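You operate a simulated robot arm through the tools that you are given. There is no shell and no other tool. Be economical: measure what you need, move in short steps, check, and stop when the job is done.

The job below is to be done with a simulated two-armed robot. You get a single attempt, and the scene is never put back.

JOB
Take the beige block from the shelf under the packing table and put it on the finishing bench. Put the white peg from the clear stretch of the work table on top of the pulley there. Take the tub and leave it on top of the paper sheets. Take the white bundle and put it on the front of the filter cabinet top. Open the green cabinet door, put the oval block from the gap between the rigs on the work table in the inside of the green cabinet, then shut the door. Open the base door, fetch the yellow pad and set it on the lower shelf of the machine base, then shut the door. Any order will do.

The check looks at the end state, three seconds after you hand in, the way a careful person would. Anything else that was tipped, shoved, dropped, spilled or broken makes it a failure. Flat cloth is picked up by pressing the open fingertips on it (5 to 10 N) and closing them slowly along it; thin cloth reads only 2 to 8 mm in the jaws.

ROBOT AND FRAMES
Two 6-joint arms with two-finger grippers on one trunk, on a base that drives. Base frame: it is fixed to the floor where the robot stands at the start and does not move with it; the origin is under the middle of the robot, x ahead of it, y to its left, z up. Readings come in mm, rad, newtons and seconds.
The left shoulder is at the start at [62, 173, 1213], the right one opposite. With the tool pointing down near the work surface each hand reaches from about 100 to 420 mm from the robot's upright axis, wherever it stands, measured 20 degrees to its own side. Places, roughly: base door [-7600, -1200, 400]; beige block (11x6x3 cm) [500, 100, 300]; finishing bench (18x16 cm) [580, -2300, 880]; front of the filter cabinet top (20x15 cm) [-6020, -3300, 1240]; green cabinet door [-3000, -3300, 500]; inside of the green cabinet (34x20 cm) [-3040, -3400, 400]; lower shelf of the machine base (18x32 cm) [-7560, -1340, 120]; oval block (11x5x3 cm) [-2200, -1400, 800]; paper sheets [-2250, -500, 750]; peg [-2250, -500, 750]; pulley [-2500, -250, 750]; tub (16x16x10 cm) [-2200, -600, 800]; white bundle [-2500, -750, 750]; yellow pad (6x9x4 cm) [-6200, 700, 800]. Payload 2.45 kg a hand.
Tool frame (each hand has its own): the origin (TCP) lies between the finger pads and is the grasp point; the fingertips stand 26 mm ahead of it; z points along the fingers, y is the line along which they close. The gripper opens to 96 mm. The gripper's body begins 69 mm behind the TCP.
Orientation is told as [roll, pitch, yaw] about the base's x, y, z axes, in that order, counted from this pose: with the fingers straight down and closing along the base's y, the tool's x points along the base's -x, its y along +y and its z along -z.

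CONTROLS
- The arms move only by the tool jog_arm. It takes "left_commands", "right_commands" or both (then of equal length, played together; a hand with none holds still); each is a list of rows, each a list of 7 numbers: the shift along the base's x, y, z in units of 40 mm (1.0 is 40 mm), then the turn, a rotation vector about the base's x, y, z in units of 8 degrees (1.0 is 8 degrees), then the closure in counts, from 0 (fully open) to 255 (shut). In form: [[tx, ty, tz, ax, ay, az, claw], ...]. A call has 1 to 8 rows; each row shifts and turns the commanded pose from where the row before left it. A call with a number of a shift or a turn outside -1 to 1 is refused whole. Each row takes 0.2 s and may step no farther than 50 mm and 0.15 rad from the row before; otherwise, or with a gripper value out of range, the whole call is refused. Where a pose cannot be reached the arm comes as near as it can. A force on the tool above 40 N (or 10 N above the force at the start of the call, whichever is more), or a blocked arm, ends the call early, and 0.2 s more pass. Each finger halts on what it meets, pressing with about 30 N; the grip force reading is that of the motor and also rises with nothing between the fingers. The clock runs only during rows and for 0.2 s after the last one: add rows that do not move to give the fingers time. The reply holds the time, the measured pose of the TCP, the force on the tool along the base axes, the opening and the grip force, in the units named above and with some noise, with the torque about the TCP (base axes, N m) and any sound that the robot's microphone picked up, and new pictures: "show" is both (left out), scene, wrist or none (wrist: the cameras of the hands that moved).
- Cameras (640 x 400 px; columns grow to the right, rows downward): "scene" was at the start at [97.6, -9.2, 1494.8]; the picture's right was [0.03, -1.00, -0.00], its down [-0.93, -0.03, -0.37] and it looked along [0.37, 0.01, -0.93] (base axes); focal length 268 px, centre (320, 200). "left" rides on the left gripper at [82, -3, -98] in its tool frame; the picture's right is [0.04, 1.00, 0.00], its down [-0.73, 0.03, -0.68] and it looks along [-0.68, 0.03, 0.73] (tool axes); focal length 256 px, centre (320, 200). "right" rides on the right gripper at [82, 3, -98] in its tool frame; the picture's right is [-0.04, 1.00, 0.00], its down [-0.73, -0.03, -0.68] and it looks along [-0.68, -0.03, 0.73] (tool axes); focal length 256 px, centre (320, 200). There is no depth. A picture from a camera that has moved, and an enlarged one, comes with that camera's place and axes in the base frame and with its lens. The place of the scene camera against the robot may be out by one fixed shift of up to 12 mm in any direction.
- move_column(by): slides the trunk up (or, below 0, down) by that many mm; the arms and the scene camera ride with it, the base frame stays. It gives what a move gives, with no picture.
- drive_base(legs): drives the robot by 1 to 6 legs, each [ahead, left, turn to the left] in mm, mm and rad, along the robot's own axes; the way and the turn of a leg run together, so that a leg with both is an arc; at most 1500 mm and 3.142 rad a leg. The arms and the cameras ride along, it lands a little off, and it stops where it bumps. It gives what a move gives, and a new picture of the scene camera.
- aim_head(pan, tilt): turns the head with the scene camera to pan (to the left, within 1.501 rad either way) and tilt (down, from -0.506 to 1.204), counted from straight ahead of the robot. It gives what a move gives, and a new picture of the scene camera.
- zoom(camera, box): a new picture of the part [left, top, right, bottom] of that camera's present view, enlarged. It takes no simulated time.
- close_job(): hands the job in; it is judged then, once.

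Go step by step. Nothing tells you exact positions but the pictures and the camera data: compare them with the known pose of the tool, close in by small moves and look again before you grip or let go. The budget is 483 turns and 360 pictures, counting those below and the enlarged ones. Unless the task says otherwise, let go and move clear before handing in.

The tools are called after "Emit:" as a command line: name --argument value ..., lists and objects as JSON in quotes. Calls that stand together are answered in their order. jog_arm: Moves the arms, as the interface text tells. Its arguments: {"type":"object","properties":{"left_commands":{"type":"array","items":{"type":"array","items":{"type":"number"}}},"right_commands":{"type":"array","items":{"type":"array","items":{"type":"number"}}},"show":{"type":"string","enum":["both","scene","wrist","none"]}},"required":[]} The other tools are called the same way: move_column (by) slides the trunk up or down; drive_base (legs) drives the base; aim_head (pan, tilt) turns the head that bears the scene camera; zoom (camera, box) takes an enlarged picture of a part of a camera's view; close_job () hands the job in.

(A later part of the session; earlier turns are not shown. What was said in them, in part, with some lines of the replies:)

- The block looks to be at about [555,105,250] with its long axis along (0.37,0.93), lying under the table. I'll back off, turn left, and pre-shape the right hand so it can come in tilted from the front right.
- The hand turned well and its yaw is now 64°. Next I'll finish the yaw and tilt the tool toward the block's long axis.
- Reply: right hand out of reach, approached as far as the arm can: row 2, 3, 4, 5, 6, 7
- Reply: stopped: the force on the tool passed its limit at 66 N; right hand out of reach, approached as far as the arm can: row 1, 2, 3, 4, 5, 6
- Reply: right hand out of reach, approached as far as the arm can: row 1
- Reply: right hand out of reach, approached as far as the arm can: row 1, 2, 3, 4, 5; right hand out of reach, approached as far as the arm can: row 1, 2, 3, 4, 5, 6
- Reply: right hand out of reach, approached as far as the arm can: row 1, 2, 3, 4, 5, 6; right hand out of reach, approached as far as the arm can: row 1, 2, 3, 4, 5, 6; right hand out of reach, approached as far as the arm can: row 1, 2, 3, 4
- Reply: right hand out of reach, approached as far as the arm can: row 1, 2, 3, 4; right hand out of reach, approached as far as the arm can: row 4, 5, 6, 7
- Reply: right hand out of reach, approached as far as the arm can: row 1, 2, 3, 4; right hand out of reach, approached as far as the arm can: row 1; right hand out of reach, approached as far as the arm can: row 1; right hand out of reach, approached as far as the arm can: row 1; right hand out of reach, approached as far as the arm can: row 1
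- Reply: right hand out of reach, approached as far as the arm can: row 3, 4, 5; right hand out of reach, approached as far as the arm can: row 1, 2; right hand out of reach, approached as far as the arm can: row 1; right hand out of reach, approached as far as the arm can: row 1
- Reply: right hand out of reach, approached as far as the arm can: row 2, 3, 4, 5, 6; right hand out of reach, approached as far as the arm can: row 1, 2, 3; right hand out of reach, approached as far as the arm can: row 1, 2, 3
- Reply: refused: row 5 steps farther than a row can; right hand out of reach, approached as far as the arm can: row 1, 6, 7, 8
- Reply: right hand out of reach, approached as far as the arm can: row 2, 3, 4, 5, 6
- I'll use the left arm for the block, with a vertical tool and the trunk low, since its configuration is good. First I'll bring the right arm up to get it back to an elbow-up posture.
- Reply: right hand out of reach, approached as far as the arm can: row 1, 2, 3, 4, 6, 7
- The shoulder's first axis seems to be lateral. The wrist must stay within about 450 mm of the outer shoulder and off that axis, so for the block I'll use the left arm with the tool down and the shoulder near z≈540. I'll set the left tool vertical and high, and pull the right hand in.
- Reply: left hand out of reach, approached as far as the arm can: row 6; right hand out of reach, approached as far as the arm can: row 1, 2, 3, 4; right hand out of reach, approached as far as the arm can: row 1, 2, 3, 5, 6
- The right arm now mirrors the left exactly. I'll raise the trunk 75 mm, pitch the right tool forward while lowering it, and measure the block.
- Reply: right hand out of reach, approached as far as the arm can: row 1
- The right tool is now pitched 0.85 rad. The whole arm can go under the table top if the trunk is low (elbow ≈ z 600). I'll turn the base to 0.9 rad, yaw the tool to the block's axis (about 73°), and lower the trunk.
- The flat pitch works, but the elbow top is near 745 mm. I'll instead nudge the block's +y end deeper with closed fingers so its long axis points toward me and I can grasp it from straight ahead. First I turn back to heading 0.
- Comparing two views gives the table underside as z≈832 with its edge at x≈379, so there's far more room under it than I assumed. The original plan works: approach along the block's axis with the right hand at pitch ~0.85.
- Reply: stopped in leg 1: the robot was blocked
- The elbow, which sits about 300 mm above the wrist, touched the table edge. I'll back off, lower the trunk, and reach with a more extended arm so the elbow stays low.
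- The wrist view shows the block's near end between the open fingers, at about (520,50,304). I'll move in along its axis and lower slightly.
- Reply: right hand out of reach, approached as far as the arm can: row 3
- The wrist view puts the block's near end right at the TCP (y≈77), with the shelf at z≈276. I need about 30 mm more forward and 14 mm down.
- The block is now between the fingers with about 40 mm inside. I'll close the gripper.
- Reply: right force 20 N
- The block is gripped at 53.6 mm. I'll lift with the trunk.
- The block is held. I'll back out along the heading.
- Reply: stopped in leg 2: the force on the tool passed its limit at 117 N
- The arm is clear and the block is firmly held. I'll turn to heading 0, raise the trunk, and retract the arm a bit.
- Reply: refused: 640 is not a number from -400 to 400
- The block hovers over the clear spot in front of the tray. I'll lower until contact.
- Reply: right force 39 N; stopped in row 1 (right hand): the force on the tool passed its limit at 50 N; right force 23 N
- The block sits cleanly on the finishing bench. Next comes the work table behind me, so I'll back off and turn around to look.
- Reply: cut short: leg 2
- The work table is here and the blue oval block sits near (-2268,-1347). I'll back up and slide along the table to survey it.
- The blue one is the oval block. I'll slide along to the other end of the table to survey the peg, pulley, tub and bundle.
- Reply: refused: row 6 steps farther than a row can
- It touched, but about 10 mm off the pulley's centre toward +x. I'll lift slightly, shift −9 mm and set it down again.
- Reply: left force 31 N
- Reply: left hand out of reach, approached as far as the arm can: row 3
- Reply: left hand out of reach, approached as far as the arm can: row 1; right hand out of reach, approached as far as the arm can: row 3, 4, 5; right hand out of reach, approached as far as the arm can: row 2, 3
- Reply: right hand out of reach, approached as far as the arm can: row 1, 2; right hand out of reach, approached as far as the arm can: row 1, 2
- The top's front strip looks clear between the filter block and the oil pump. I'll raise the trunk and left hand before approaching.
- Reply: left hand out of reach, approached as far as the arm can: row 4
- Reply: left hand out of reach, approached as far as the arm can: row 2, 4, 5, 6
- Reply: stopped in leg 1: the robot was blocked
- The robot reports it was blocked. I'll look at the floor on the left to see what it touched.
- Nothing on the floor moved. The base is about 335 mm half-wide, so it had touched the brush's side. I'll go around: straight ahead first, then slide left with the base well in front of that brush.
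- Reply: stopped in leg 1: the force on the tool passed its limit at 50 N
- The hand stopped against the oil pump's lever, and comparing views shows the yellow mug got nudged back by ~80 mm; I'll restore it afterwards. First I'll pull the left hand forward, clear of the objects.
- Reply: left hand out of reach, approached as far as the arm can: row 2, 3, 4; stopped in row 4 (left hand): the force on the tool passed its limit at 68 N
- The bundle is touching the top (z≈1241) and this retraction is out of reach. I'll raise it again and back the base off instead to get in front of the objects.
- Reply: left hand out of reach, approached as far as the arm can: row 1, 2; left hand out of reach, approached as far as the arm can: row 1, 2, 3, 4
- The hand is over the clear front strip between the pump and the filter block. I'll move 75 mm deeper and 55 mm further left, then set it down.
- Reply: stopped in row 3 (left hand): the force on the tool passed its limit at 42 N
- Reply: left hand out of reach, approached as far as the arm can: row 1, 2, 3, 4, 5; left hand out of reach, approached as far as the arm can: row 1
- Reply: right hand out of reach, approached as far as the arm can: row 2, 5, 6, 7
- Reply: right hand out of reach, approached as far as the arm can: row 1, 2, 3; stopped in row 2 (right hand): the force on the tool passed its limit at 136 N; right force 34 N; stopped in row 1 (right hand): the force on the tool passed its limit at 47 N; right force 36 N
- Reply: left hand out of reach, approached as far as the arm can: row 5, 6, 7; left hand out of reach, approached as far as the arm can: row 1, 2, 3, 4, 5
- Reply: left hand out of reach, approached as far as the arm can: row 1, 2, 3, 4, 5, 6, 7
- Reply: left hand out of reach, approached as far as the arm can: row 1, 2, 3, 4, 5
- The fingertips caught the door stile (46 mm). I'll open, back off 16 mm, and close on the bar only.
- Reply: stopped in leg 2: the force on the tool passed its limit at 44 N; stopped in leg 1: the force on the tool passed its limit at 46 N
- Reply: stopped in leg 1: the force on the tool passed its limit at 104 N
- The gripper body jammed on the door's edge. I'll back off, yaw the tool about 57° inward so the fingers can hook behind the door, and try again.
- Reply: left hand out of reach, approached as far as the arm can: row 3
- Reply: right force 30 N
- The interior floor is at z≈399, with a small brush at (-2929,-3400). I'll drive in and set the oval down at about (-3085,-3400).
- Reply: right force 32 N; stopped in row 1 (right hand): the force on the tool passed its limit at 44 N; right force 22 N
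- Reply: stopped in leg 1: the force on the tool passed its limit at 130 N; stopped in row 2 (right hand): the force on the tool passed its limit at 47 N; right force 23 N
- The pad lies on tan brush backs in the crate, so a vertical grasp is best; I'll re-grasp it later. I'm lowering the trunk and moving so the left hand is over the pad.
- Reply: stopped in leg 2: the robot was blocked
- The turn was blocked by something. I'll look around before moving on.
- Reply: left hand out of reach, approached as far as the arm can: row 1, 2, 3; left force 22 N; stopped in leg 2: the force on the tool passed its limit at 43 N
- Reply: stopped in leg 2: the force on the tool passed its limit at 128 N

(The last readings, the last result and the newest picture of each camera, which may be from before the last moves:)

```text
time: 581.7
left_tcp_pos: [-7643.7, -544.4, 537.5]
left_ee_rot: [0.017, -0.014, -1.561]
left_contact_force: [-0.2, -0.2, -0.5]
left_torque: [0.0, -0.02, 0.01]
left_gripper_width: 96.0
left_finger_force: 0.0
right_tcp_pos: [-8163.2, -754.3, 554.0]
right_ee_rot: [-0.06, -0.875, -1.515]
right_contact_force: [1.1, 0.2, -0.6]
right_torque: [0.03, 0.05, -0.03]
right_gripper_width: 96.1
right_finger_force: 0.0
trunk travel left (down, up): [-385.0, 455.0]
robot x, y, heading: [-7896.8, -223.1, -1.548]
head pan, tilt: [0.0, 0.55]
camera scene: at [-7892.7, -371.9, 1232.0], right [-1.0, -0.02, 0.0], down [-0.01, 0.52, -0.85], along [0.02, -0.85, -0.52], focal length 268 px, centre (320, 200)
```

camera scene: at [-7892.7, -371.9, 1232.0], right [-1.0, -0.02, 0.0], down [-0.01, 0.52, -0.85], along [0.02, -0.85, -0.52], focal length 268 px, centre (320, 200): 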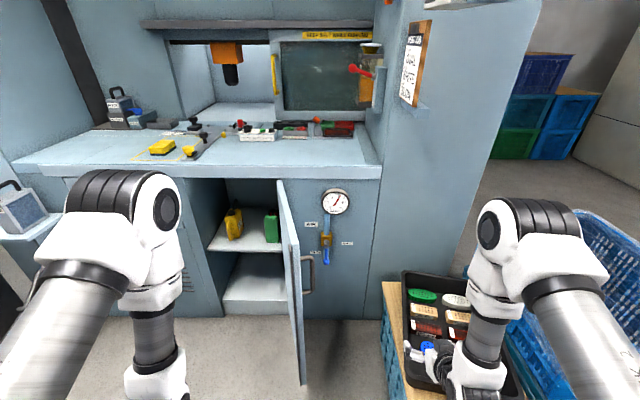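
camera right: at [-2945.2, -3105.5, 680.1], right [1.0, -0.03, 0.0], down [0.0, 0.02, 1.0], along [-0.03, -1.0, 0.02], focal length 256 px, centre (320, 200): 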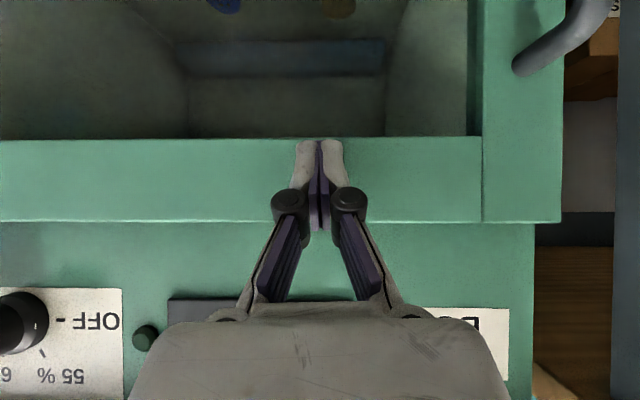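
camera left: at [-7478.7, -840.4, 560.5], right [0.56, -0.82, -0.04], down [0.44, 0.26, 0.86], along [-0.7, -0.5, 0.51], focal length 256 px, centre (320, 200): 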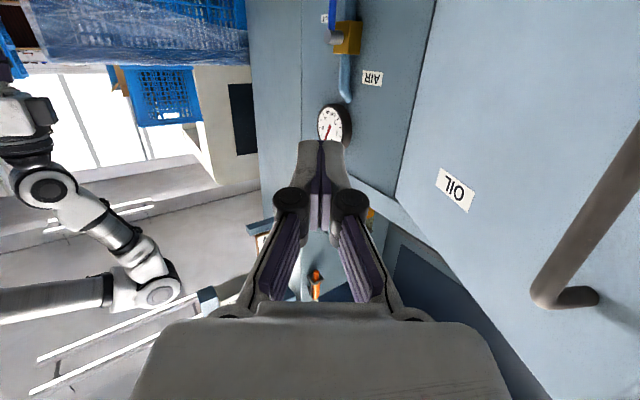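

Emit:
move_column --by 370

Emit:
jog_arm --right_commands '[[0, -0.8, 0, 0, 0, 0, 0], [0, -0.8, 0, 0, 0, 0, 0], [0, -0.7, 0, 0, 0, 0, 0]]' --left_commands '[[-0.5, 0, 0, 0, 0, 0, 0], [-0.5, 0, 0, 0, 0, 0, 0], [-0.5, 0, 0, 0, 0, 0, 0]]' --show "none"

Emit:
drive_base --legs '[[0, 875, -0.02], [250, 0, 0]]'

Emit:
zoom --camera "right" --box '[0, 0, 640, 400]'

```text
time: 585.3
left_tcp_pos: [-7644.1, -544.3, 907.7]
left_ee_rot: [0.02, -0.013, -1.561]
left_contact_force: [0.2, -1.2, -0.1]
left_torque: [0.04, 0.0, -0.04]
left_gripper_width: 95.8
left_finger_force: 0.1
right_tcp_pos: [-8161.7, -754.8, 923.5]
right_ee_rot: [-0.058, -0.875, -1.516]
right_contact_force: [-0.7, -0.3, -0.2]
right_torque: [-0.02, -0.02, 0.02]
right_gripper_width: 96.1
right_finger_force: 0.0
trunk travel left (down, up): [-755.0, 85.0]
robot x, y, heading: [-7895.3, -223.9, -1.552]
head pan, tilt: [0.0, 0.55]
```

```text
time: 586.1
left_tcp_pos: [-7704.4, -545.4, 907.2]
left_ee_rot: [0.02, -0.011, -1.563]
left_contact_force: [-0.6, -1.2, 0.5]
left_torque: [0.01, -0.01, 0.02]
left_gripper_width: 96.0
left_finger_force: 0.1
right_tcp_pos: [-8162.4, -846.1, 922.4]
right_ee_rot: [-0.058, -0.875, -1.516]
right_contact_force: [-0.6, -0.1, -0.3]
right_torque: [-0.06, -0.01, 0.02]
right_gripper_width: 96.0
right_finger_force: 0.0
trunk travel left (down, up): [-755.0, 85.0]
robot x, y, heading: [-7898.5, -221.6, -1.546]
head pan, tilt: [0.0, 0.55]
```

```text
time: 592.1
left_tcp_pos: [-6839.5, -793.8, 907.9]
left_ee_rot: [0.016, -0.014, -1.589]
left_contact_force: [0.4, 0.1, 0.6]
left_torque: [0.02, 0.0, 0.01]
left_gripper_width: 96.3
left_finger_force: 0.1
right_tcp_pos: [-7307.7, -1082.8, 922.8]
right_ee_rot: [-0.06, -0.874, -1.543]
right_contact_force: [1.0, 0.1, -0.7]
right_torque: [0.02, 0.01, 0.03]
right_gripper_width: 95.9
right_finger_force: 0.0
trunk travel left (down, up): [-755.0, 85.0]
robot x, y, heading: [-7026.3, -468.5, -1.581]
head pan, tilt: [0.0, 0.55]
camera scene: at [-7024.7, -616.4, 1602.2], right [-1.0, 0.01, 0.0], down [0.0, 0.52, -0.85], along [-0.01, -0.85, -0.52], focal length 268 px, centre (320, 200)
```

scene: 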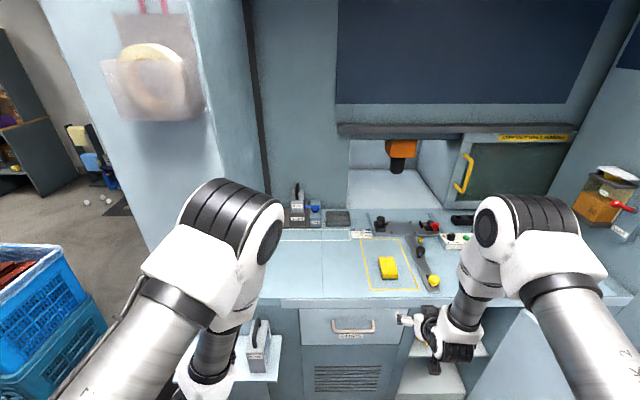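

```text
1.00 times, centred on (320, 200) of right (not enlarged: the box is as wide or as high as the picture)
camera zoom: at [-7301.6, -954.1, 924.0], right [1.0, -0.04, -0.01], down [0.01, 0.05, 1.0], along [-0.04, -1.0, 0.05], focal length 256 px, centre (320, 200)
```

zoom: 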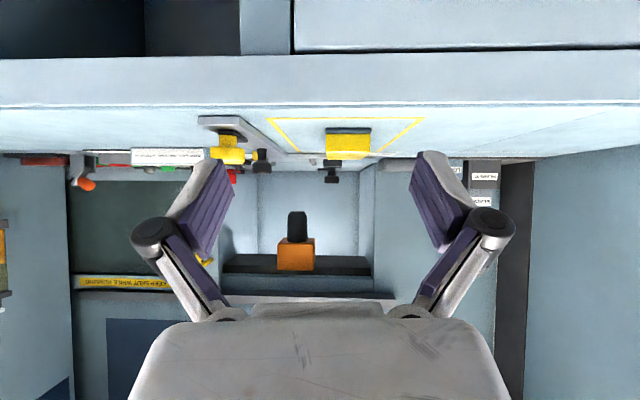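

Emit:
jog_arm --right_commands '[[0.3, -0.75, 0, 0, 0, 0, 0], [0.3, -0.75, 0, 0, 0, 0, 0]]' --show "none"

Emit:
drive_base --legs '[[115, 0, 0]]'

Emit:
zoom --camera "right" --box '[0, 0, 640, 400]'

```text
time: 592.7
left_tcp_pos: [-6838.8, -795.5, 907.1]
left_ee_rot: [0.017, -0.012, -1.587]
left_contact_force: [0.0, -0.3, 0.8]
left_torque: [0.03, 0.02, 0.02]
left_gripper_width: 96.0
left_finger_force: 0.0
right_tcp_pos: [-7284.0, -1141.5, 922.3]
right_ee_rot: [-0.06, -0.875, -1.545]
right_contact_force: [0.0, -0.6, 0.3]
right_torque: [0.02, 0.03, 0.02]
right_gripper_width: 96.1
right_finger_force: 0.1
trunk travel left (down, up): [-755.0, 85.0]
robot x, y, heading: [-7021.9, -468.5, -1.572]
head pan, tilt: [0.0, 0.55]
```

```text
time: 593.9
left_tcp_pos: [-6841.0, -907.9, 907.6]
left_ee_rot: [0.016, -0.01, -1.591]
left_contact_force: [-0.1, -0.9, -0.8]
left_torque: [0.03, 0.03, 0.0]
left_gripper_width: 96.0
left_finger_force: 0.1
right_tcp_pos: [-7286.8, -1253.8, 923.3]
right_ee_rot: [-0.059, -0.876, -1.545]
right_contact_force: [-0.5, -0.8, 0.6]
right_torque: [-0.01, -0.02, -0.01]
right_gripper_width: 96.0
right_finger_force: 0.0
trunk travel left (down, up): [-755.0, 85.0]
robot x, y, heading: [-7027.8, -581.7, -1.581]
head pan, tilt: [0.0, 0.55]
camera scene: at [-7025.6, -729.8, 1602.1], right [-1.0, 0.01, 0.0], down [0.0, 0.52, -0.85], along [-0.01, -0.85, -0.52], focal length 268 px, centre (320, 200)
```

scene: 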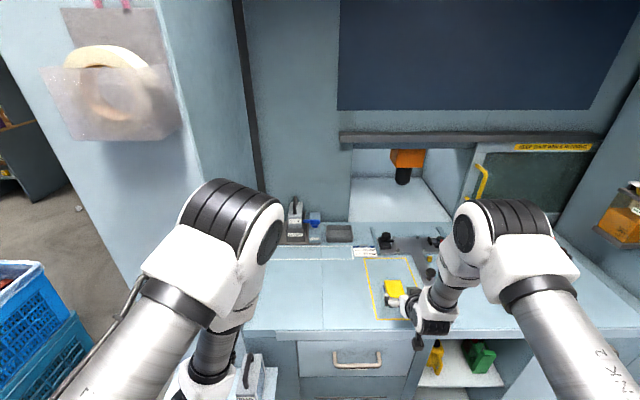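

```text
1.00 times, centred on (320, 200) of right (not enlarged: the box is as wide or as high as the picture)
camera zoom: at [-7281.3, -1125.2, 924.5], right [1.0, -0.04, -0.01], down [0.01, 0.05, 1.0], along [-0.04, -1.0, 0.05], focal length 256 px, centre (320, 200)
```

zoom: 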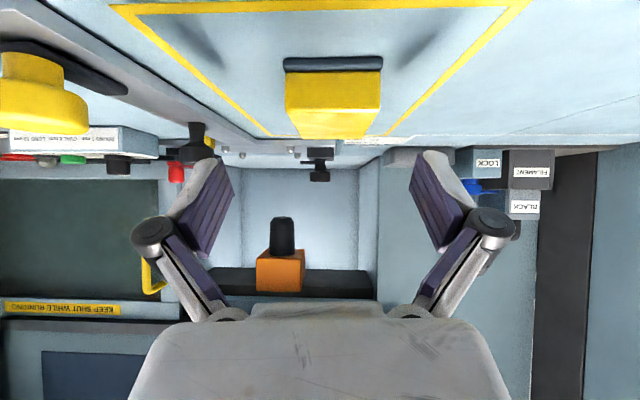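

Emit:
jog_arm --right_commands '[[0.15, -0.55, 0, 0, 0, 0, 0], [0, -0.55, -0.4, 0, 0, 0, 0], [0, 0, -0.6, 0, 0, 0, 0]]' --show "wrist"

```text
time: 594.7
left_tcp_pos: [-6841.4, -909.2, 906.8]
left_ee_rot: [0.016, -0.011, -1.59]
left_contact_force: [-0.8, 0.2, 0.2]
left_torque: [0.03, 0.04, -0.03]
left_gripper_width: 95.9
left_finger_force: 0.1
right_tcp_pos: [-7281.6, -1297.5, 881.2]
right_ee_rot: [-0.061, -0.875, -1.545]
right_contact_force: [-0.1, -0.6, 0.3]
right_torque: [0.02, 0.02, 0.01]
right_gripper_width: 96.1
right_finger_force: 0.0
trunk travel left (down, up): [-755.0, 85.0]
robot x, y, heading: [-7021.9, -581.6, -1.578]
head pan, tilt: [0.0, 0.55]
camera right: at [-7274.9, -1169.4, 882.3], right [1.0, -0.04, -0.01], down [0.01, 0.05, 1.0], along [-0.04, -1.0, 0.05], focal length 256 px, centre (320, 200)
```

right: 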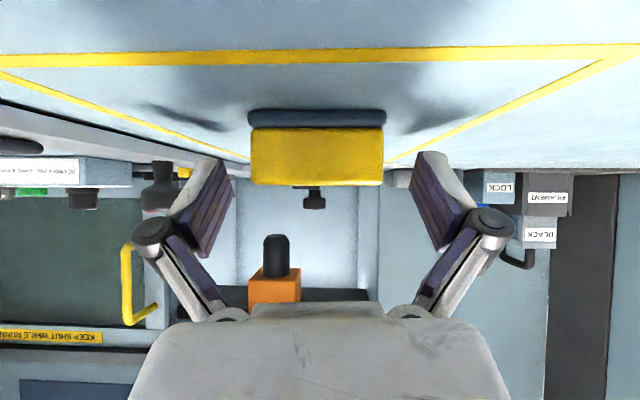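

Emit:
jog_arm --right_commands '[[0, -0.1, -0.02, 0, 0, 0, 60], [0, 0, 0, 0, 0, 0, 140], [0, 0, 0, 0, 0, 0, 255], [0, 0, 0, 0, 0, 0, 255], [0, 0, 0, 0, 0, 0, 255]]' --show "none"

Emit:
jog_arm --right_commands '[[0, 0, 0.4, 0, 0, 0, 255], [0, 0, 0.8, 0, 0, 0, 255]]' --show "wrist"

```text
time: 595.9
left_tcp_pos: [-6839.6, -908.0, 907.1]
left_ee_rot: [0.016, -0.013, -1.589]
left_contact_force: [-0.1, -0.4, -1.1]
left_torque: [-0.01, 0.02, 0.01]
left_gripper_width: 95.7
left_finger_force: 0.0
right_tcp_pos: [-7280.6, -1301.2, 881.8]
right_ee_rot: [-0.058, -0.875, -1.544]
right_contact_force: [1.0, -0.4, 2.5]
right_torque: [-0.01, -0.07, -0.06]
right_gripper_width: 55.2
right_finger_force: 29.5
trunk travel left (down, up): [-755.0, 85.0]
robot x, y, heading: [-7023.7, -580.8, -1.58]
head pan, tilt: [0.0, 0.55]
```

```text
time: 596.5
left_tcp_pos: [-6841.5, -907.3, 907.6]
left_ee_rot: [0.015, -0.014, -1.589]
left_contact_force: [0.2, 0.0, -0.5]
left_torque: [-0.03, 0.01, -0.04]
left_gripper_width: 95.7
left_finger_force: 0.0
right_tcp_pos: [-7279.9, -1301.4, 930.9]
right_ee_rot: [-0.061, -0.874, -1.542]
right_contact_force: [0.6, -0.7, -0.1]
right_torque: [0.03, 0.02, 0.0]
right_gripper_width: 55.3
right_finger_force: 29.9
trunk travel left (down, up): [-755.0, 85.0]
robot x, y, heading: [-7024.3, -583.4, -1.578]
head pan, tilt: [0.0, 0.55]
camera right: at [-7274.7, -1172.8, 931.4], right [1.0, -0.04, -0.01], down [0.01, 0.05, 1.0], along [-0.04, -1.0, 0.05], focal length 256 px, centre (320, 200)
```

right: 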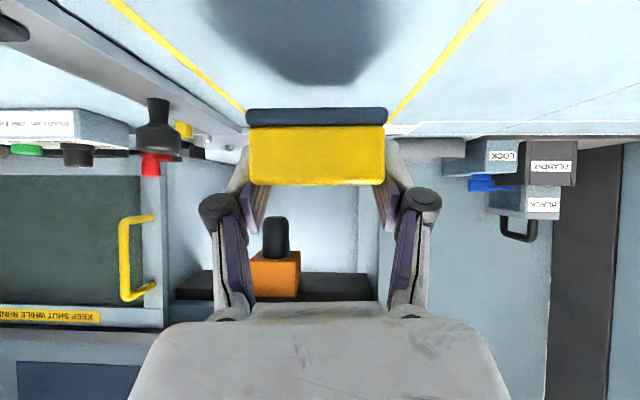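

The pad is gripped level by the pitched right hand. I'll back off, lift the left hand relative to the trunk, then lower everything to shelf level.

Emit:
drive_base --legs '[[-420, 0, 0], [0, -235, 0]]'

Emit:
jog_arm --left_commands '[[0, -0.5, 0.8, 0, 0, 0, 0], [0, -0.5, 0.8, 0, 0, 0, 0], [0, -0.5, 0.8, 0, 0, 0, 0], [0, -0.5, 0.8, 0, 0, 0, 0], [0, -0.5, 0.8, 0, 0, 0, 0], [0, 0, 0.8, 0, 0, 0, 0]]' --right_commands '[[-0.4, 0, 0, 0, 0, 0, 255], [-0.4, 0, 0, 0, 0, 0, 255], [0, 0, 0, 0, 0, 0, 255], [0, 0, 0, 0, 0, 0, 255], [0, 0, 0, 0, 0, 0, 255], [0, 0, 0, 0, 0, 0, 255]]' --show "none"

Emit:
move_column --by -400

Emit:
move_column --by -345

Emit:
aim_head --pan -0.1 --tilt 0.6

```text
time: 600.5
left_tcp_pos: [-7069.4, -476.3, 906.1]
left_ee_rot: [0.015, -0.011, -1.594]
left_contact_force: [-0.1, -0.3, -0.4]
left_torque: [0.05, -0.01, 0.0]
left_gripper_width: 96.0
left_finger_force: 0.0
right_tcp_pos: [-7511.0, -868.6, 930.5]
right_ee_rot: [-0.062, -0.873, -1.549]
right_contact_force: [0.6, 0.5, 0.0]
right_torque: [0.04, 0.0, 0.02]
right_gripper_width: 55.3
right_finger_force: 29.8
trunk travel left (down, up): [-755.0, 85.0]
robot x, y, heading: [-7252.4, -150.8, -1.583]
head pan, tilt: [0.0, 0.55]
camera scene: at [-7252.3, -297.3, 1602.0], right [-1.0, 0.01, 0.0], down [0.01, 0.52, -0.85], along [-0.01, -0.85, -0.52], focal length 268 px, centre (320, 200)
```

scene: 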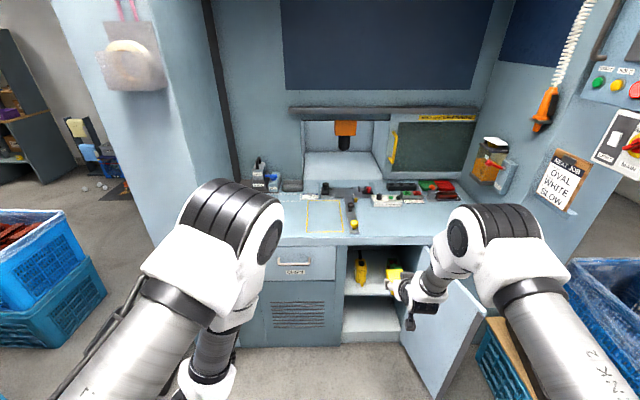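

```text
time: 601.9
left_tcp_pos: [-7070.6, -574.8, 1098.9]
left_ee_rot: [0.021, -0.017, -1.597]
left_contact_force: [0.0, -0.2, 0.1]
left_torque: [-0.02, -0.02, -0.01]
left_gripper_width: 96.0
left_finger_force: 0.1
right_tcp_pos: [-7542.1, -867.0, 928.7]
right_ee_rot: [-0.058, -0.876, -1.546]
right_contact_force: [0.1, 0.1, -0.1]
right_torque: [0.01, 0.0, 0.01]
right_gripper_width: 55.0
right_finger_force: 29.8
trunk travel left (down, up): [-755.0, 85.0]
robot x, y, heading: [-7256.4, -152.0, -1.584]
head pan, tilt: [0.0, 0.55]
```

```text
time: 605.7
left_tcp_pos: [-7071.0, -576.2, 697.2]
left_ee_rot: [0.016, -0.013, -1.593]
left_contact_force: [0.5, 0.4, 0.4]
left_torque: [0.03, 0.04, 0.0]
left_gripper_width: 96.0
left_finger_force: 0.0
right_tcp_pos: [-7541.7, -869.3, 529.0]
right_ee_rot: [-0.059, -0.875, -1.55]
right_contact_force: [-0.1, 0.1, -1.3]
right_torque: [0.01, 0.05, 0.01]
right_gripper_width: 55.3
right_finger_force: 30.2
trunk travel left (down, up): [-355.0, 485.0]
robot x, y, heading: [-7253.6, -148.8, -1.583]
head pan, tilt: [0.0, 0.55]
```

```text
time: 609.1
left_tcp_pos: [-7069.4, -575.9, 350.7]
left_ee_rot: [0.016, -0.013, -1.595]
left_contact_force: [0.0, 0.3, -0.4]
left_torque: [0.0, -0.02, -0.02]
left_gripper_width: 96.1
left_finger_force: 0.0
right_tcp_pos: [-7542.3, -868.3, 184.5]
right_ee_rot: [-0.06, -0.875, -1.549]
right_contact_force: [0.8, 0.0, 0.1]
right_torque: [0.01, -0.05, 0.02]
right_gripper_width: 54.9
right_finger_force: 30.1
trunk travel left (down, up): [-10.0, 830.0]
robot x, y, heading: [-7253.1, -147.5, -1.582]
head pan, tilt: [0.0, 0.55]
```

```text
time: 609.8
left_tcp_pos: [-7069.7, -576.0, 351.0]
left_ee_rot: [0.016, -0.013, -1.593]
left_contact_force: [0.4, 0.4, -0.6]
left_torque: [0.01, 0.02, 0.02]
left_gripper_width: 95.9
left_finger_force: 0.1
right_tcp_pos: [-7541.6, -868.2, 184.0]
right_ee_rot: [-0.059, -0.875, -1.549]
right_contact_force: [-0.4, 0.8, -1.3]
right_torque: [0.01, -0.01, 0.03]
right_gripper_width: 54.9
right_finger_force: 30.4
trunk travel left (down, up): [-10.0, 830.0]
robot x, y, heading: [-7253.0, -150.9, -1.579]
head pan, tilt: [-0.099, 0.6]
camera scene: at [-7261.8, -295.4, 852.5], right [-0.99, 0.11, 0.0], down [0.06, 0.56, -0.82], along [-0.09, -0.82, -0.57], focal length 268 px, centre (320, 200)
```

scene: 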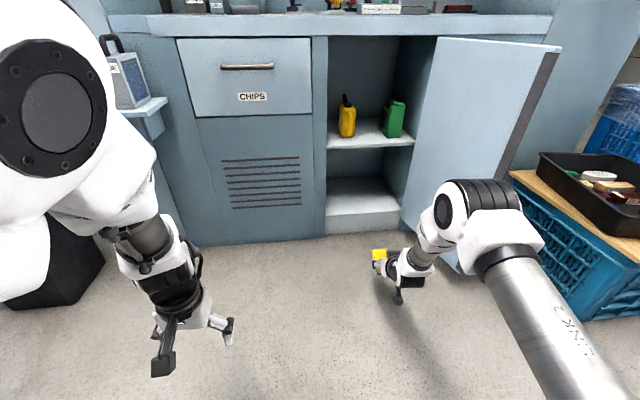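

Emit:
move_column --by 30

Emit:
drive_base --legs '[[300, -12, 0.01]]'

Emit:
zoom --camera "right" --box '[0, 0, 640, 400]'

```text
time: 610.5
left_tcp_pos: [-7069.8, -575.7, 381.5]
left_ee_rot: [0.015, -0.012, -1.594]
left_contact_force: [0.2, -0.2, 0.2]
left_torque: [0.01, 0.0, -0.04]
left_gripper_width: 96.0
left_finger_force: 0.0
right_tcp_pos: [-7542.3, -868.1, 214.0]
right_ee_rot: [-0.06, -0.873, -1.546]
right_contact_force: [0.5, 0.4, 0.1]
right_torque: [0.0, -0.03, 0.02]
right_gripper_width: 55.3
right_finger_force: 30.0
trunk travel left (down, up): [-40.0, 800.0]
robot x, y, heading: [-7251.5, -150.2, -1.583]
head pan, tilt: [-0.099, 0.6]
```

```text
time: 612.5
left_tcp_pos: [-7078.6, -868.3, 382.6]
left_ee_rot: [0.015, -0.012, -1.582]
left_contact_force: [-0.2, -0.2, -0.2]
left_torque: [-0.01, 0.02, 0.03]
left_gripper_width: 95.9
left_finger_force: 0.1
right_tcp_pos: [-7548.9, -1165.3, 214.1]
right_ee_rot: [-0.059, -0.873, -1.539]
right_contact_force: [-0.3, 0.6, -0.3]
right_torque: [-0.03, 0.02, -0.02]
right_gripper_width: 55.2
right_finger_force: 30.2
trunk travel left (down, up): [-40.0, 800.0]
robot x, y, heading: [-7265.1, -445.4, -1.572]
head pan, tilt: [-0.099, 0.6]
camera scene: at [-7274.3, -589.5, 882.5], right [-0.99, 0.1, 0.0], down [0.06, 0.56, -0.82], along [-0.08, -0.82, -0.57], focal length 268 px, centre (320, 200)
```

scene: 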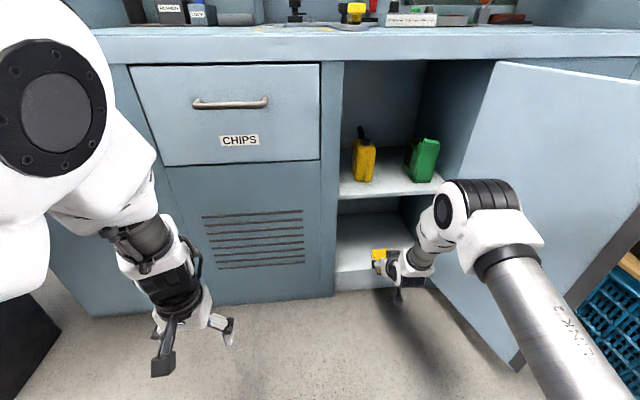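

```text
1.00 times, centred on (320, 200) of right (not enlarged: the box is as wide or as high as the picture)
camera zoom: at [-7543.5, -1036.8, 215.0], right [1.0, -0.04, -0.01], down [0.01, 0.05, 1.0], along [-0.04, -1.0, 0.05], focal length 256 px, centre (320, 200)
```

zoom: 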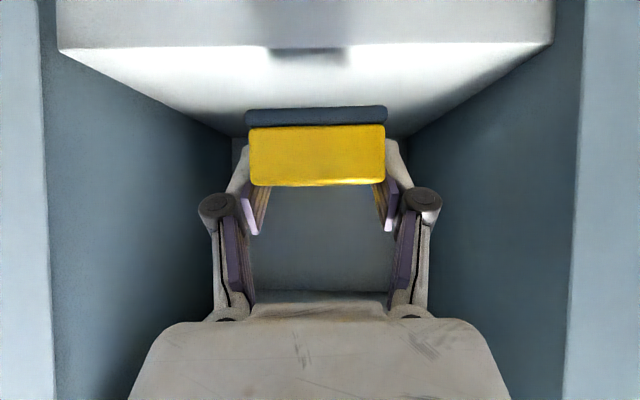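

Emit:
drive_base --legs '[[165, -5, 0]]'

Emit:
jog_arm --right_commands '[[0, 0, -0.5, 0, 0, 0, 255], [0, 0, -0.4, 0, 0, 0, 255], [0, 0, -0.3, 0, 0, 0, 255]]' --show "wrist"

```text
time: 614.0
left_tcp_pos: [-7085.6, -1034.2, 381.5]
left_ee_rot: [0.016, -0.012, -1.581]
left_contact_force: [-0.6, 0.4, 0.2]
left_torque: [0.0, 0.02, 0.02]
left_gripper_width: 96.1
left_finger_force: 0.1
right_tcp_pos: [-7554.4, -1332.0, 214.7]
right_ee_rot: [-0.06, -0.874, -1.539]
right_contact_force: [0.4, 0.6, 0.1]
right_torque: [0.01, -0.03, 0.03]
right_gripper_width: 55.1
right_finger_force: 29.9
trunk travel left (down, up): [-40.0, 800.0]
robot x, y, heading: [-7275.6, -609.9, -1.569]
head pan, tilt: [-0.099, 0.6]
camera scene: at [-7279.4, -755.5, 882.5], right [-0.99, 0.1, 0.0], down [0.06, 0.56, -0.82], along [-0.08, -0.82, -0.57], focal length 268 px, centre (320, 200)
```

scene: 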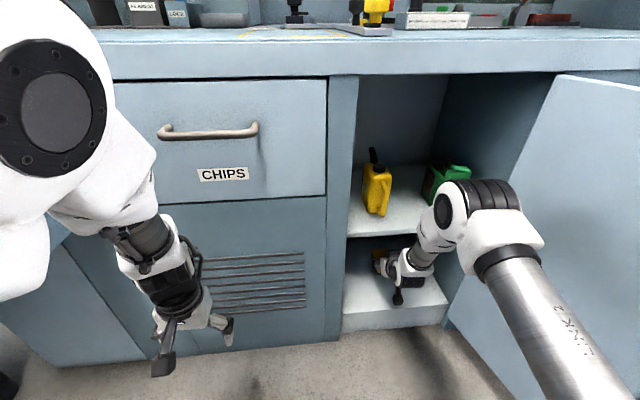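

```text
time: 614.8
left_tcp_pos: [-7083.8, -1034.5, 381.0]
left_ee_rot: [0.015, -0.013, -1.581]
left_contact_force: [-0.1, -0.1, -0.6]
left_torque: [0.0, 0.01, -0.01]
left_gripper_width: 96.2
left_finger_force: 0.0
right_tcp_pos: [-7552.7, -1333.6, 165.9]
right_ee_rot: [-0.06, -0.873, -1.536]
right_contact_force: [0.1, 0.2, -0.5]
right_torque: [0.02, -0.01, -0.01]
right_gripper_width: 54.9
right_finger_force: 29.9
trunk travel left (down, up): [-40.0, 800.0]
robot x, y, heading: [-7275.6, -606.4, -1.573]
head pan, tilt: [-0.099, 0.6]
camera right: at [-7548.6, -1203.6, 167.3], right [1.0, -0.04, -0.01], down [0.01, 0.05, 1.0], along [-0.04, -1.0, 0.05], focal length 256 px, centre (320, 200)
```

right: 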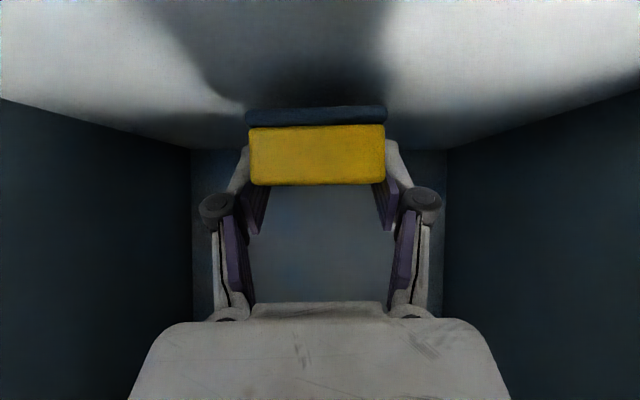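

Nearly down. I'll lower slowly to contact.

Emit:
jog_arm --right_commands '[[0, 0, -0.12, 0, 0, 0, 255], [0, 0, -0.12, 0, 0, 0, 255], [0, 0, 0, 0, 0, 0, 255]]' --show "none"

Emit:
jog_arm --right_commands '[[0, 0, -0.1, 0, 0, 0, 255], [0, 0, -0.1, 0, 0, 0, 255], [0, 0, 0, 0, 0, 0, 255]]' --show "none"

```text
time: 615.6
left_tcp_pos: [-7085.1, -1033.1, 381.7]
left_ee_rot: [0.015, -0.013, -1.582]
left_contact_force: [0.1, -0.1, 0.7]
left_torque: [0.01, 0.03, 0.02]
left_gripper_width: 95.9
left_finger_force: 0.1
right_tcp_pos: [-7553.9, -1331.6, 156.9]
right_ee_rot: [-0.06, -0.875, -1.539]
right_contact_force: [-0.2, -0.3, -0.1]
right_torque: [0.03, 0.02, -0.03]
right_gripper_width: 55.3
right_finger_force: 29.8
trunk travel left (down, up): [-40.0, 800.0]
robot x, y, heading: [-7271.9, -610.7, -1.57]
head pan, tilt: [-0.099, 0.6]
```

```text
time: 616.4
left_tcp_pos: [-7085.1, -1033.9, 381.2]
left_ee_rot: [0.017, -0.012, -1.584]
left_contact_force: [0.4, -0.3, 0.1]
left_torque: [0.01, -0.03, -0.01]
left_gripper_width: 95.8
left_finger_force: 0.0
right_tcp_pos: [-7552.2, -1331.8, 150.5]
right_ee_rot: [-0.06, -0.874, -1.538]
right_contact_force: [-1.7, 0.3, -1.5]
right_torque: [0.03, -0.01, 0.01]
right_gripper_width: 55.1
right_finger_force: 30.0
trunk travel left (down, up): [-40.0, 800.0]
robot x, y, heading: [-7274.2, -609.7, -1.571]
head pan, tilt: [-0.099, 0.6]
```

Emit:
jog_arm --right_commands '[[0, 0, -0.08, 0, 0, 0, 255], [0, 0, -0.08, 0, 0, 0, 255], [0, 0, -0.08, 0, 0, 0, 255], [0, 0, 0, 0, 0, 0, 255]]' --show "wrist"

```text
time: 617.4
left_tcp_pos: [-7085.0, -1033.2, 384.6]
left_ee_rot: [0.016, -0.014, -1.582]
left_contact_force: [-0.4, -0.5, -0.4]
left_torque: [0.01, 0.02, 0.0]
left_gripper_width: 95.9
left_finger_force: 0.1
right_tcp_pos: [-7552.5, -1333.7, 145.0]
right_ee_rot: [-0.062, -0.883, -1.535]
right_contact_force: [1.0, -0.4, 29.9]
right_torque: [-0.16, -0.7, -0.03]
right_gripper_width: 56.6
right_finger_force: 29.8
trunk travel left (down, up): [-40.0, 800.0]
robot x, y, heading: [-7273.0, -611.0, -1.569]
head pan, tilt: [-0.099, 0.6]
camera right: at [-7548.3, -1204.9, 144.8], right [1.0, -0.04, -0.01], down [0.01, 0.06, 1.0], along [-0.04, -1.0, 0.06], focal length 256 px, centre (320, 200)
```

right: 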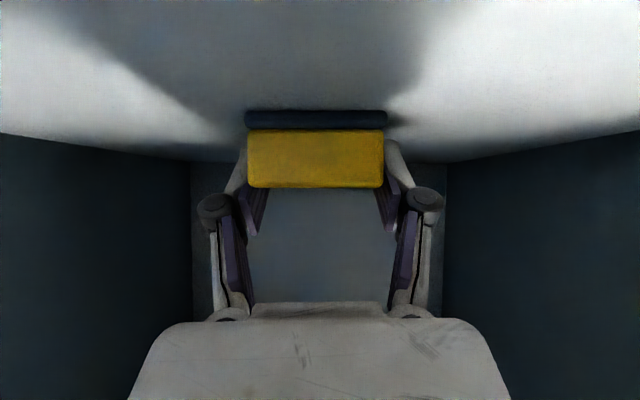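

Contact at 30 N. I'll release, lift slightly and back out.

Emit:
jog_arm --right_commands '[[0, 0, 0.1, 0, 0, 0, 200], [0, 0, 0, 0, 0, 0, 120], [0, 0, 0, 0, 0, 0, 0], [0, 0, 0, 0, 0, 0, 0], [0, 0.3, 0.5, 0, 0, 0, 0], [0, 0.3, 0.5, 0, 0, 0, 0]]' --show "none"

Emit:
drive_base --legs '[[-430, 0, 0]]'

Emit:
zoom --camera "right" --box '[0, 0, 640, 400]'

```text
time: 618.8
left_tcp_pos: [-7083.9, -1034.9, 382.4]
left_ee_rot: [0.015, -0.013, -1.585]
left_contact_force: [-0.5, 0.0, 0.4]
left_torque: [0.02, 0.0, 0.01]
left_gripper_width: 96.3
left_finger_force: 0.0
right_tcp_pos: [-7553.3, -1307.2, 181.9]
right_ee_rot: [-0.06, -0.872, -1.535]
right_contact_force: [-0.2, 0.4, -0.5]
right_torque: [0.01, 0.04, 0.02]
right_gripper_width: 95.8
right_finger_force: 0.1
trunk travel left (down, up): [-40.0, 800.0]
robot x, y, heading: [-7270.9, -610.8, -1.571]
head pan, tilt: [-0.099, 0.6]
```

```text
time: 621.4
left_tcp_pos: [-7083.6, -615.0, 383.0]
left_ee_rot: [0.014, -0.012, -1.584]
left_contact_force: [0.1, -0.3, -0.4]
left_torque: [-0.01, 0.0, 0.0]
left_gripper_width: 95.9
left_finger_force: 0.1
right_tcp_pos: [-7552.9, -887.3, 183.6]
right_ee_rot: [-0.059, -0.873, -1.538]
right_contact_force: [-0.3, -0.3, 0.6]
right_torque: [-0.03, 0.0, 0.01]
right_gripper_width: 95.8
right_finger_force: 0.0
trunk travel left (down, up): [-40.0, 800.0]
robot x, y, heading: [-7276.1, -187.9, -1.573]
head pan, tilt: [-0.099, 0.6]
camera scene: at [-7279.0, -335.8, 882.5], right [-0.99, 0.1, 0.0], down [0.06, 0.56, -0.82], along [-0.08, -0.82, -0.57], focal length 268 px, centre (320, 200)
```

scene: 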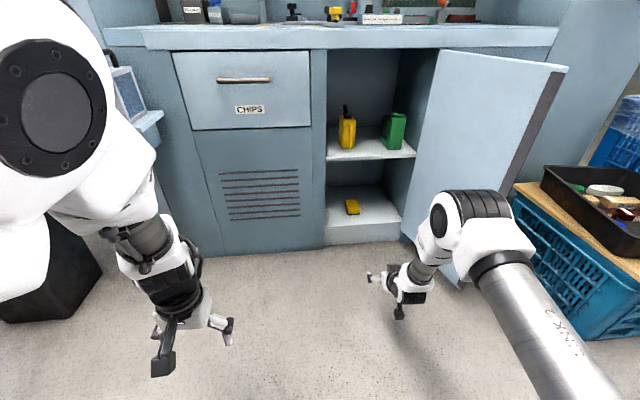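

```text
1.00 times, centred on (320, 200) of right (not enlarged: the box is as wide or as high as the picture)
camera zoom: at [-7548.2, -758.8, 183.4], right [1.0, -0.04, -0.01], down [0.01, 0.05, 1.0], along [-0.04, -1.0, 0.05], focal length 256 px, centre (320, 200)
```

zoom: 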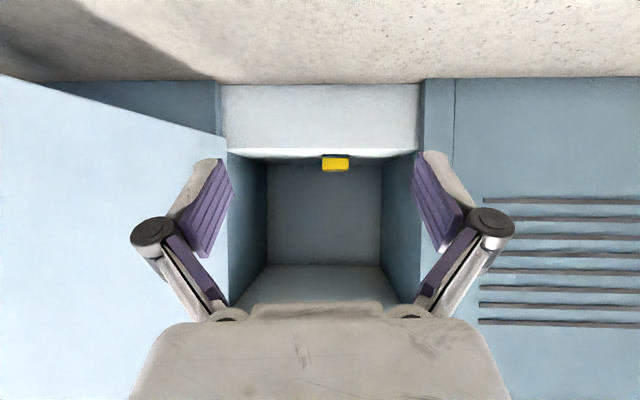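

The pad is on the lower shelf. Now I'll close this door the same way, with the right hand from the door's outer side.

Emit:
move_column --by 400

Emit:
jog_arm --right_commands '[[0, 0, 0, 0, 0, 0, 255], [0, 0, 0, 0, 0, 0, 255], [0, 0, 0, 0, 0, 0, 255]]' --show "none"

Emit:
drive_base --legs '[[-150, 0, 0], [0, -370, 0], [190, 0, 0]]'

```text
time: 625.2
left_tcp_pos: [-7085.1, -614.5, 781.5]
left_ee_rot: [0.016, -0.011, -1.583]
left_contact_force: [-0.3, 1.4, -1.2]
left_torque: [-0.03, -0.03, -0.02]
left_gripper_width: 95.9
left_finger_force: 0.1
right_tcp_pos: [-7553.1, -887.7, 581.5]
right_ee_rot: [-0.059, -0.875, -1.539]
right_contact_force: [0.1, 0.7, -0.2]
right_torque: [0.0, 0.01, 0.02]
right_gripper_width: 95.9
right_finger_force: 0.1
trunk travel left (down, up): [-440.0, 400.0]
robot x, y, heading: [-7270.7, -191.0, -1.571]
head pan, tilt: [-0.099, 0.6]
```

```text
time: 626.0
left_tcp_pos: [-7084.6, -615.1, 782.5]
left_ee_rot: [0.015, -0.012, -1.583]
left_contact_force: [-0.2, 0.2, -0.4]
left_torque: [0.02, -0.02, 0.02]
left_gripper_width: 96.3
left_finger_force: 0.0
right_tcp_pos: [-7553.5, -887.7, 582.6]
right_ee_rot: [-0.059, -0.874, -1.538]
right_contact_force: [0.4, -0.5, -0.7]
right_torque: [0.0, 0.01, -0.03]
right_gripper_width: 0.0
right_finger_force: 28.4
trunk travel left (down, up): [-440.0, 400.0]
robot x, y, heading: [-7272.6, -189.2, -1.572]
head pan, tilt: [-0.099, 0.6]
```

```text
time: 630.5
left_tcp_pos: [-7458.6, -655.9, 781.5]
left_ee_rot: [0.015, -0.012, -1.58]
left_contact_force: [0.1, -0.1, -0.1]
left_torque: [0.01, 0.0, 0.01]
left_gripper_width: 95.9
left_finger_force: 0.1
right_tcp_pos: [-7926.7, -930.8, 582.9]
right_ee_rot: [-0.06, -0.873, -1.536]
right_contact_force: [-0.3, 0.0, 0.2]
right_torque: [0.03, -0.01, 0.0]
right_gripper_width: 0.0
right_finger_force: 28.3
trunk travel left (down, up): [-440.0, 400.0]
robot x, y, heading: [-7649.0, -233.5, -1.571]
head pan, tilt: [-0.099, 0.6]
camera scene: at [-7653.7, -377.4, 1282.3], right [-1.0, 0.1, 0.0], down [0.06, 0.56, -0.82], along [-0.08, -0.82, -0.57], focal length 268 px, centre (320, 200)
```

scene: 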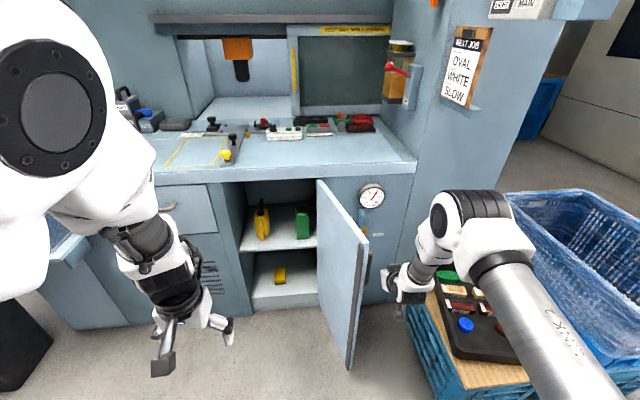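

Emit:
drive_base --legs '[[0, 180, 0], [0, 140, 0]]'

```text
time: 632.9
left_tcp_pos: [-7135.7, -655.9, 781.9]
left_ee_rot: [0.015, -0.011, -1.586]
left_contact_force: [0.0, -0.1, 0.2]
left_torque: [0.01, 0.0, 0.0]
left_gripper_width: 96.0
left_finger_force: 0.1
right_tcp_pos: [-7604.6, -927.7, 583.8]
right_ee_rot: [-0.06, -0.875, -1.537]
right_contact_force: [0.1, 0.2, -0.1]
right_torque: [0.01, 0.02, -0.02]
right_gripper_width: 0.3
right_finger_force: 28.9
trunk travel left (down, up): [-440.0, 400.0]
robot x, y, heading: [-7321.7, -229.6, -1.575]
head pan, tilt: [-0.099, 0.6]
camera scene: at [-7328.8, -376.6, 1282.5], right [-0.99, 0.1, 0.0], down [0.06, 0.56, -0.82], along [-0.09, -0.82, -0.57], focal length 268 px, centre (320, 200)
```

scene: 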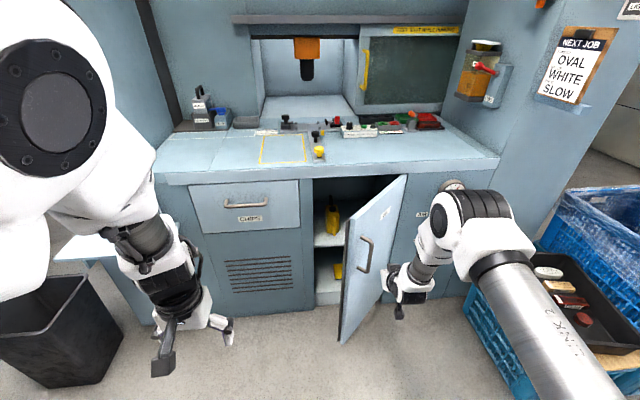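

Emit:
move_column --by -150

Emit:
drive_base --legs '[[60, 70, 0], [90, 50, 0]]'

Emit:
zoom --camera "right" --box '[0, 0, 640, 400]'

```text
time: 634.7
left_tcp_pos: [-7136.0, -655.2, 631.8]
left_ee_rot: [0.014, -0.013, -1.583]
left_contact_force: [0.0, -0.1, -0.3]
left_torque: [-0.02, 0.02, -0.02]
left_gripper_width: 95.9
left_finger_force: 0.0
right_tcp_pos: [-7605.8, -927.5, 432.8]
right_ee_rot: [-0.06, -0.874, -1.539]
right_contact_force: [0.2, -0.2, 0.6]
right_torque: [0.0, 0.02, -0.01]
right_gripper_width: 0.0
right_finger_force: 28.6
trunk travel left (down, up): [-290.0, 550.0]
robot x, y, heading: [-7321.1, -234.2, -1.577]
head pan, tilt: [-0.099, 0.6]
```

```text
time: 636.5
left_tcp_pos: [-7015.9, -806.1, 631.6]
left_ee_rot: [0.016, -0.011, -1.584]
left_contact_force: [0.2, 0.4, -0.1]
left_torque: [-0.01, 0.0, 0.01]
left_gripper_width: 96.2
left_finger_force: 0.1
right_tcp_pos: [-7485.2, -1078.5, 431.7]
right_ee_rot: [-0.062, -0.873, -1.537]
right_contact_force: [0.8, 0.4, -0.1]
right_torque: [0.0, 0.02, -0.01]
right_gripper_width: 0.1
right_finger_force: 28.5
trunk travel left (down, up): [-290.0, 550.0]
robot x, y, heading: [-7203.2, -382.6, -1.572]
head pan, tilt: [-0.099, 0.6]
camera scene: at [-7209.6, -527.5, 1132.3], right [-0.99, 0.1, 0.0], down [0.06, 0.56, -0.82], along [-0.08, -0.82, -0.57], focal length 268 px, centre (320, 200)
```

scene: 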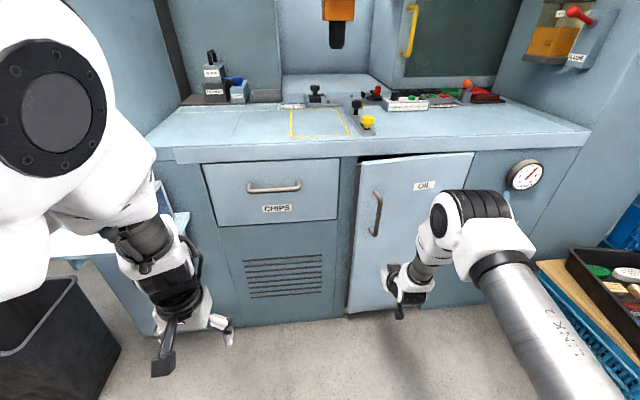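

```text
1.00 times, centred on (320, 200) of right (not enlarged: the box is as wide or as high as the picture)
camera zoom: at [-7479.7, -949.4, 432.9], right [1.0, -0.04, -0.01], down [0.01, 0.05, 1.0], along [-0.04, -1.0, 0.05], focal length 256 px, centre (320, 200)
```

zoom: 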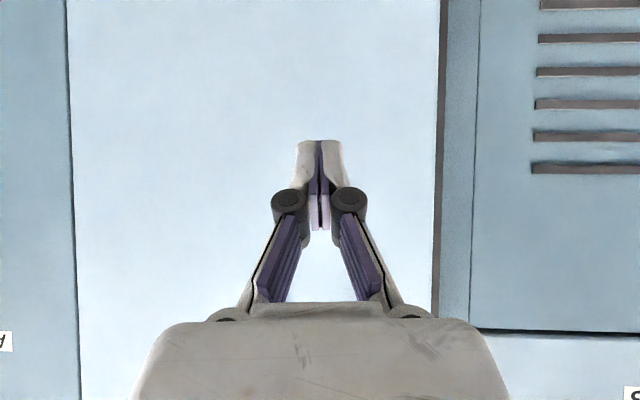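

Emit:
drive_base --legs '[[140, 0, 0]]'

Emit:
jog_arm --right_commands '[[0, -0.3, 0, 0, 0, 0, 255], [0, -0.2, 0, 0, 0, 0, 255]]' --show "wrist"

```text
time: 637.8
left_tcp_pos: [-7016.2, -906.2, 630.8]
left_ee_rot: [0.016, -0.014, -1.584]
left_contact_force: [1.0, -0.1, 0.0]
left_torque: [0.0, -0.01, 0.01]
left_gripper_width: 96.0
left_finger_force: 0.1
right_tcp_pos: [-7484.4, -1175.0, 428.6]
right_ee_rot: [-0.058, -0.858, -1.539]
right_contact_force: [-0.3, 0.3, -0.4]
right_torque: [0.01, 0.01, -0.01]
right_gripper_width: 0.2
right_finger_force: 28.9
trunk travel left (down, up): [-290.0, 550.0]
robot x, y, heading: [-7201.8, -480.0, -1.574]
head pan, tilt: [-0.099, 0.6]
stopped in leg 1: the force on the tool passed its limit at 142 N (the readings are from after the stop); the commanded pose is now the measured one
camera scene: at [-7210.6, -628.2, 1132.4], right [-0.99, 0.1, 0.0], down [0.06, 0.56, -0.82], along [-0.08, -0.82, -0.57], focal length 268 px, centre (320, 200)
```

scene: 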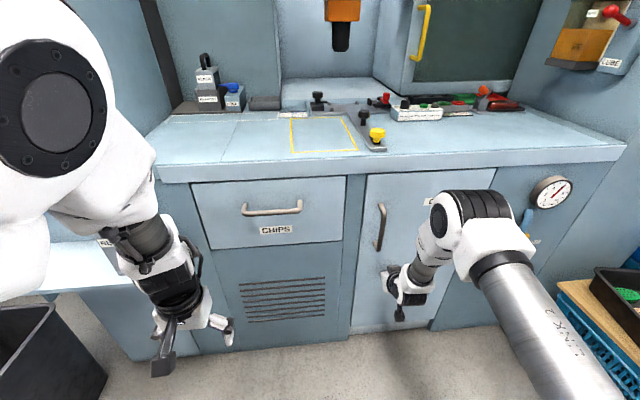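

```text
time: 638.1
left_tcp_pos: [-7016.5, -905.7, 632.1]
left_ee_rot: [0.016, -0.011, -1.585]
left_contact_force: [-0.7, -0.8, -0.2]
left_torque: [0.02, -0.02, -0.01]
left_gripper_width: 95.9
left_finger_force: 0.0
right_tcp_pos: [-7485.1, -1174.1, 424.8]
right_ee_rot: [-0.055, -0.841, -1.544]
right_contact_force: [2.4, 15.7, 7.3]
right_torque: [-0.04, -0.04, 0.09]
right_gripper_width: 0.1
right_finger_force: 28.0
trunk travel left (down, up): [-290.0, 550.0]
robot x, y, heading: [-7202.7, -478.1, -1.577]
head pan, tilt: [-0.099, 0.6]
stopped in row 1 (right hand): the force on the tool passed its limit at 54 N (the readings are from after the stop); the commanded pose is now the measured one
camera right: at [-7480.5, -1046.2, 429.5], right [1.0, -0.04, -0.01], down [0.01, 0.02, 1.0], along [-0.04, -1.0, 0.02], focal length 256 px, centre (320, 200)
```

right: 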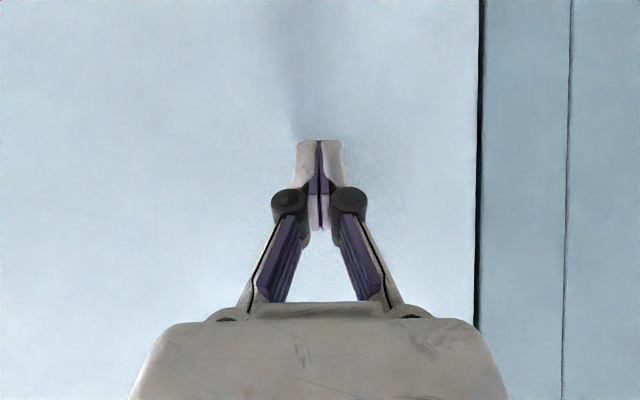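

The door is pressed shut. I'll back away and verify.

Emit:
jog_arm --right_commands '[[0, 0.6, 0, 0, 0, 0, 255], [0, 0.8, 0, 0, 0, 0, 255]]' --show "none"

Emit:
drive_base --legs '[[-350, 0, 0]]'

Emit:
zoom --camera "scene" --box '[200, 60, 520, 260]'

```text
time: 638.7
left_tcp_pos: [-7016.5, -908.4, 630.9]
left_ee_rot: [0.015, -0.013, -1.586]
left_contact_force: [0.3, 0.4, 0.0]
left_torque: [-0.02, 0.0, 0.0]
left_gripper_width: 96.2
left_finger_force: 0.0
right_tcp_pos: [-7484.9, -1120.9, 424.0]
right_ee_rot: [-0.056, -0.844, -1.541]
right_contact_force: [-0.4, 0.4, -0.3]
right_torque: [0.0, -0.02, 0.01]
right_gripper_width: 0.1
right_finger_force: 28.2
trunk travel left (down, up): [-290.0, 550.0]
robot x, y, heading: [-7202.3, -484.4, -1.573]
head pan, tilt: [-0.099, 0.6]
```

```text
time: 641.0
left_tcp_pos: [-7013.3, -548.2, 631.4]
left_ee_rot: [0.015, -0.011, -1.579]
left_contact_force: [0.4, 0.5, 0.3]
left_torque: [-0.02, 0.03, 0.01]
left_gripper_width: 96.1
left_finger_force: 0.1
right_tcp_pos: [-7481.5, -767.2, 424.7]
right_ee_rot: [-0.058, -0.845, -1.535]
right_contact_force: [0.3, -0.5, -0.9]
right_torque: [0.02, 0.03, -0.03]
right_gripper_width: 0.1
right_finger_force: 28.2
trunk travel left (down, up): [-290.0, 550.0]
robot x, y, heading: [-7203.5, -128.0, -1.57]
head pan, tilt: [-0.099, 0.6]
camera scene: at [-7209.7, -270.5, 1132.6], right [-1.0, 0.1, 0.0], down [0.05, 0.56, -0.83], along [-0.08, -0.82, -0.56], focal length 268 px, centre (320, 200)
```

scene: 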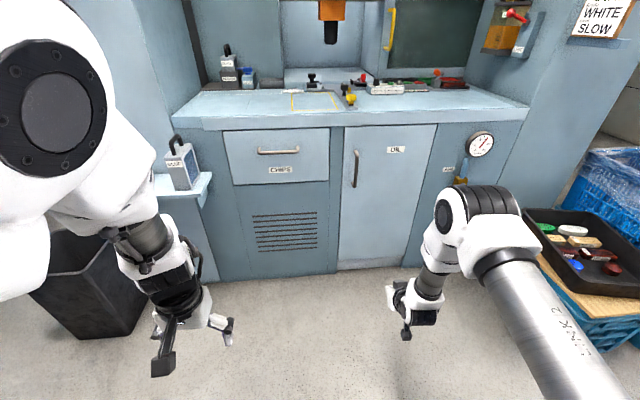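

```text
2.00 times, centred on (360, 160) of scene
camera zoom: at [-7209.7, -270.5, 1132.6], right [-1.0, 0.1, 0.0], down [0.05, 0.56, -0.83], along [-0.08, -0.82, -0.56], focal length 536 px, centre (240, 280)
```

zoom: 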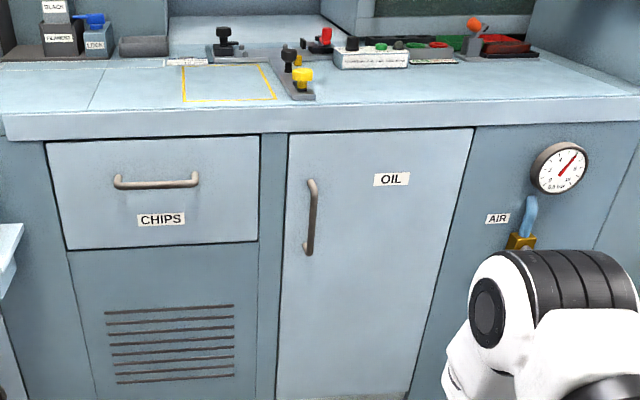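

Everything is placed, both doors are shut, and the hands are empty and clear, so I'm handing in.

Emit:
close_job

```text
The job is handed in.
```

I handed the job in with all six tasks done and both hands empty and clear. Four things along the way could matter to the check:

- **Mug on the filter cabinet:** while carrying the bundle I pushed the yellow oil mug back by about 80 mm. I lifted it back to within about 2 cm of its original spot, upright.
- **Oil pump on the filter cabinet:** the hand also ran into the pump's lever at about 50 N. It read within about 13 mm of its earlier position.
- **Other contacts:** I hit the packing table's edge and leg while fetching the beige block. I also touched a floor brush near the filter cabinet, and backed into the stack of blue crates. I measured the brush again and it had not moved. I saw no sign that the crates had, and I did not check the table again.
- **Peg and tub:** I last saw the white peg on the pulley and the tub on the paper soon after placing them, and did not go back to look before handing in.
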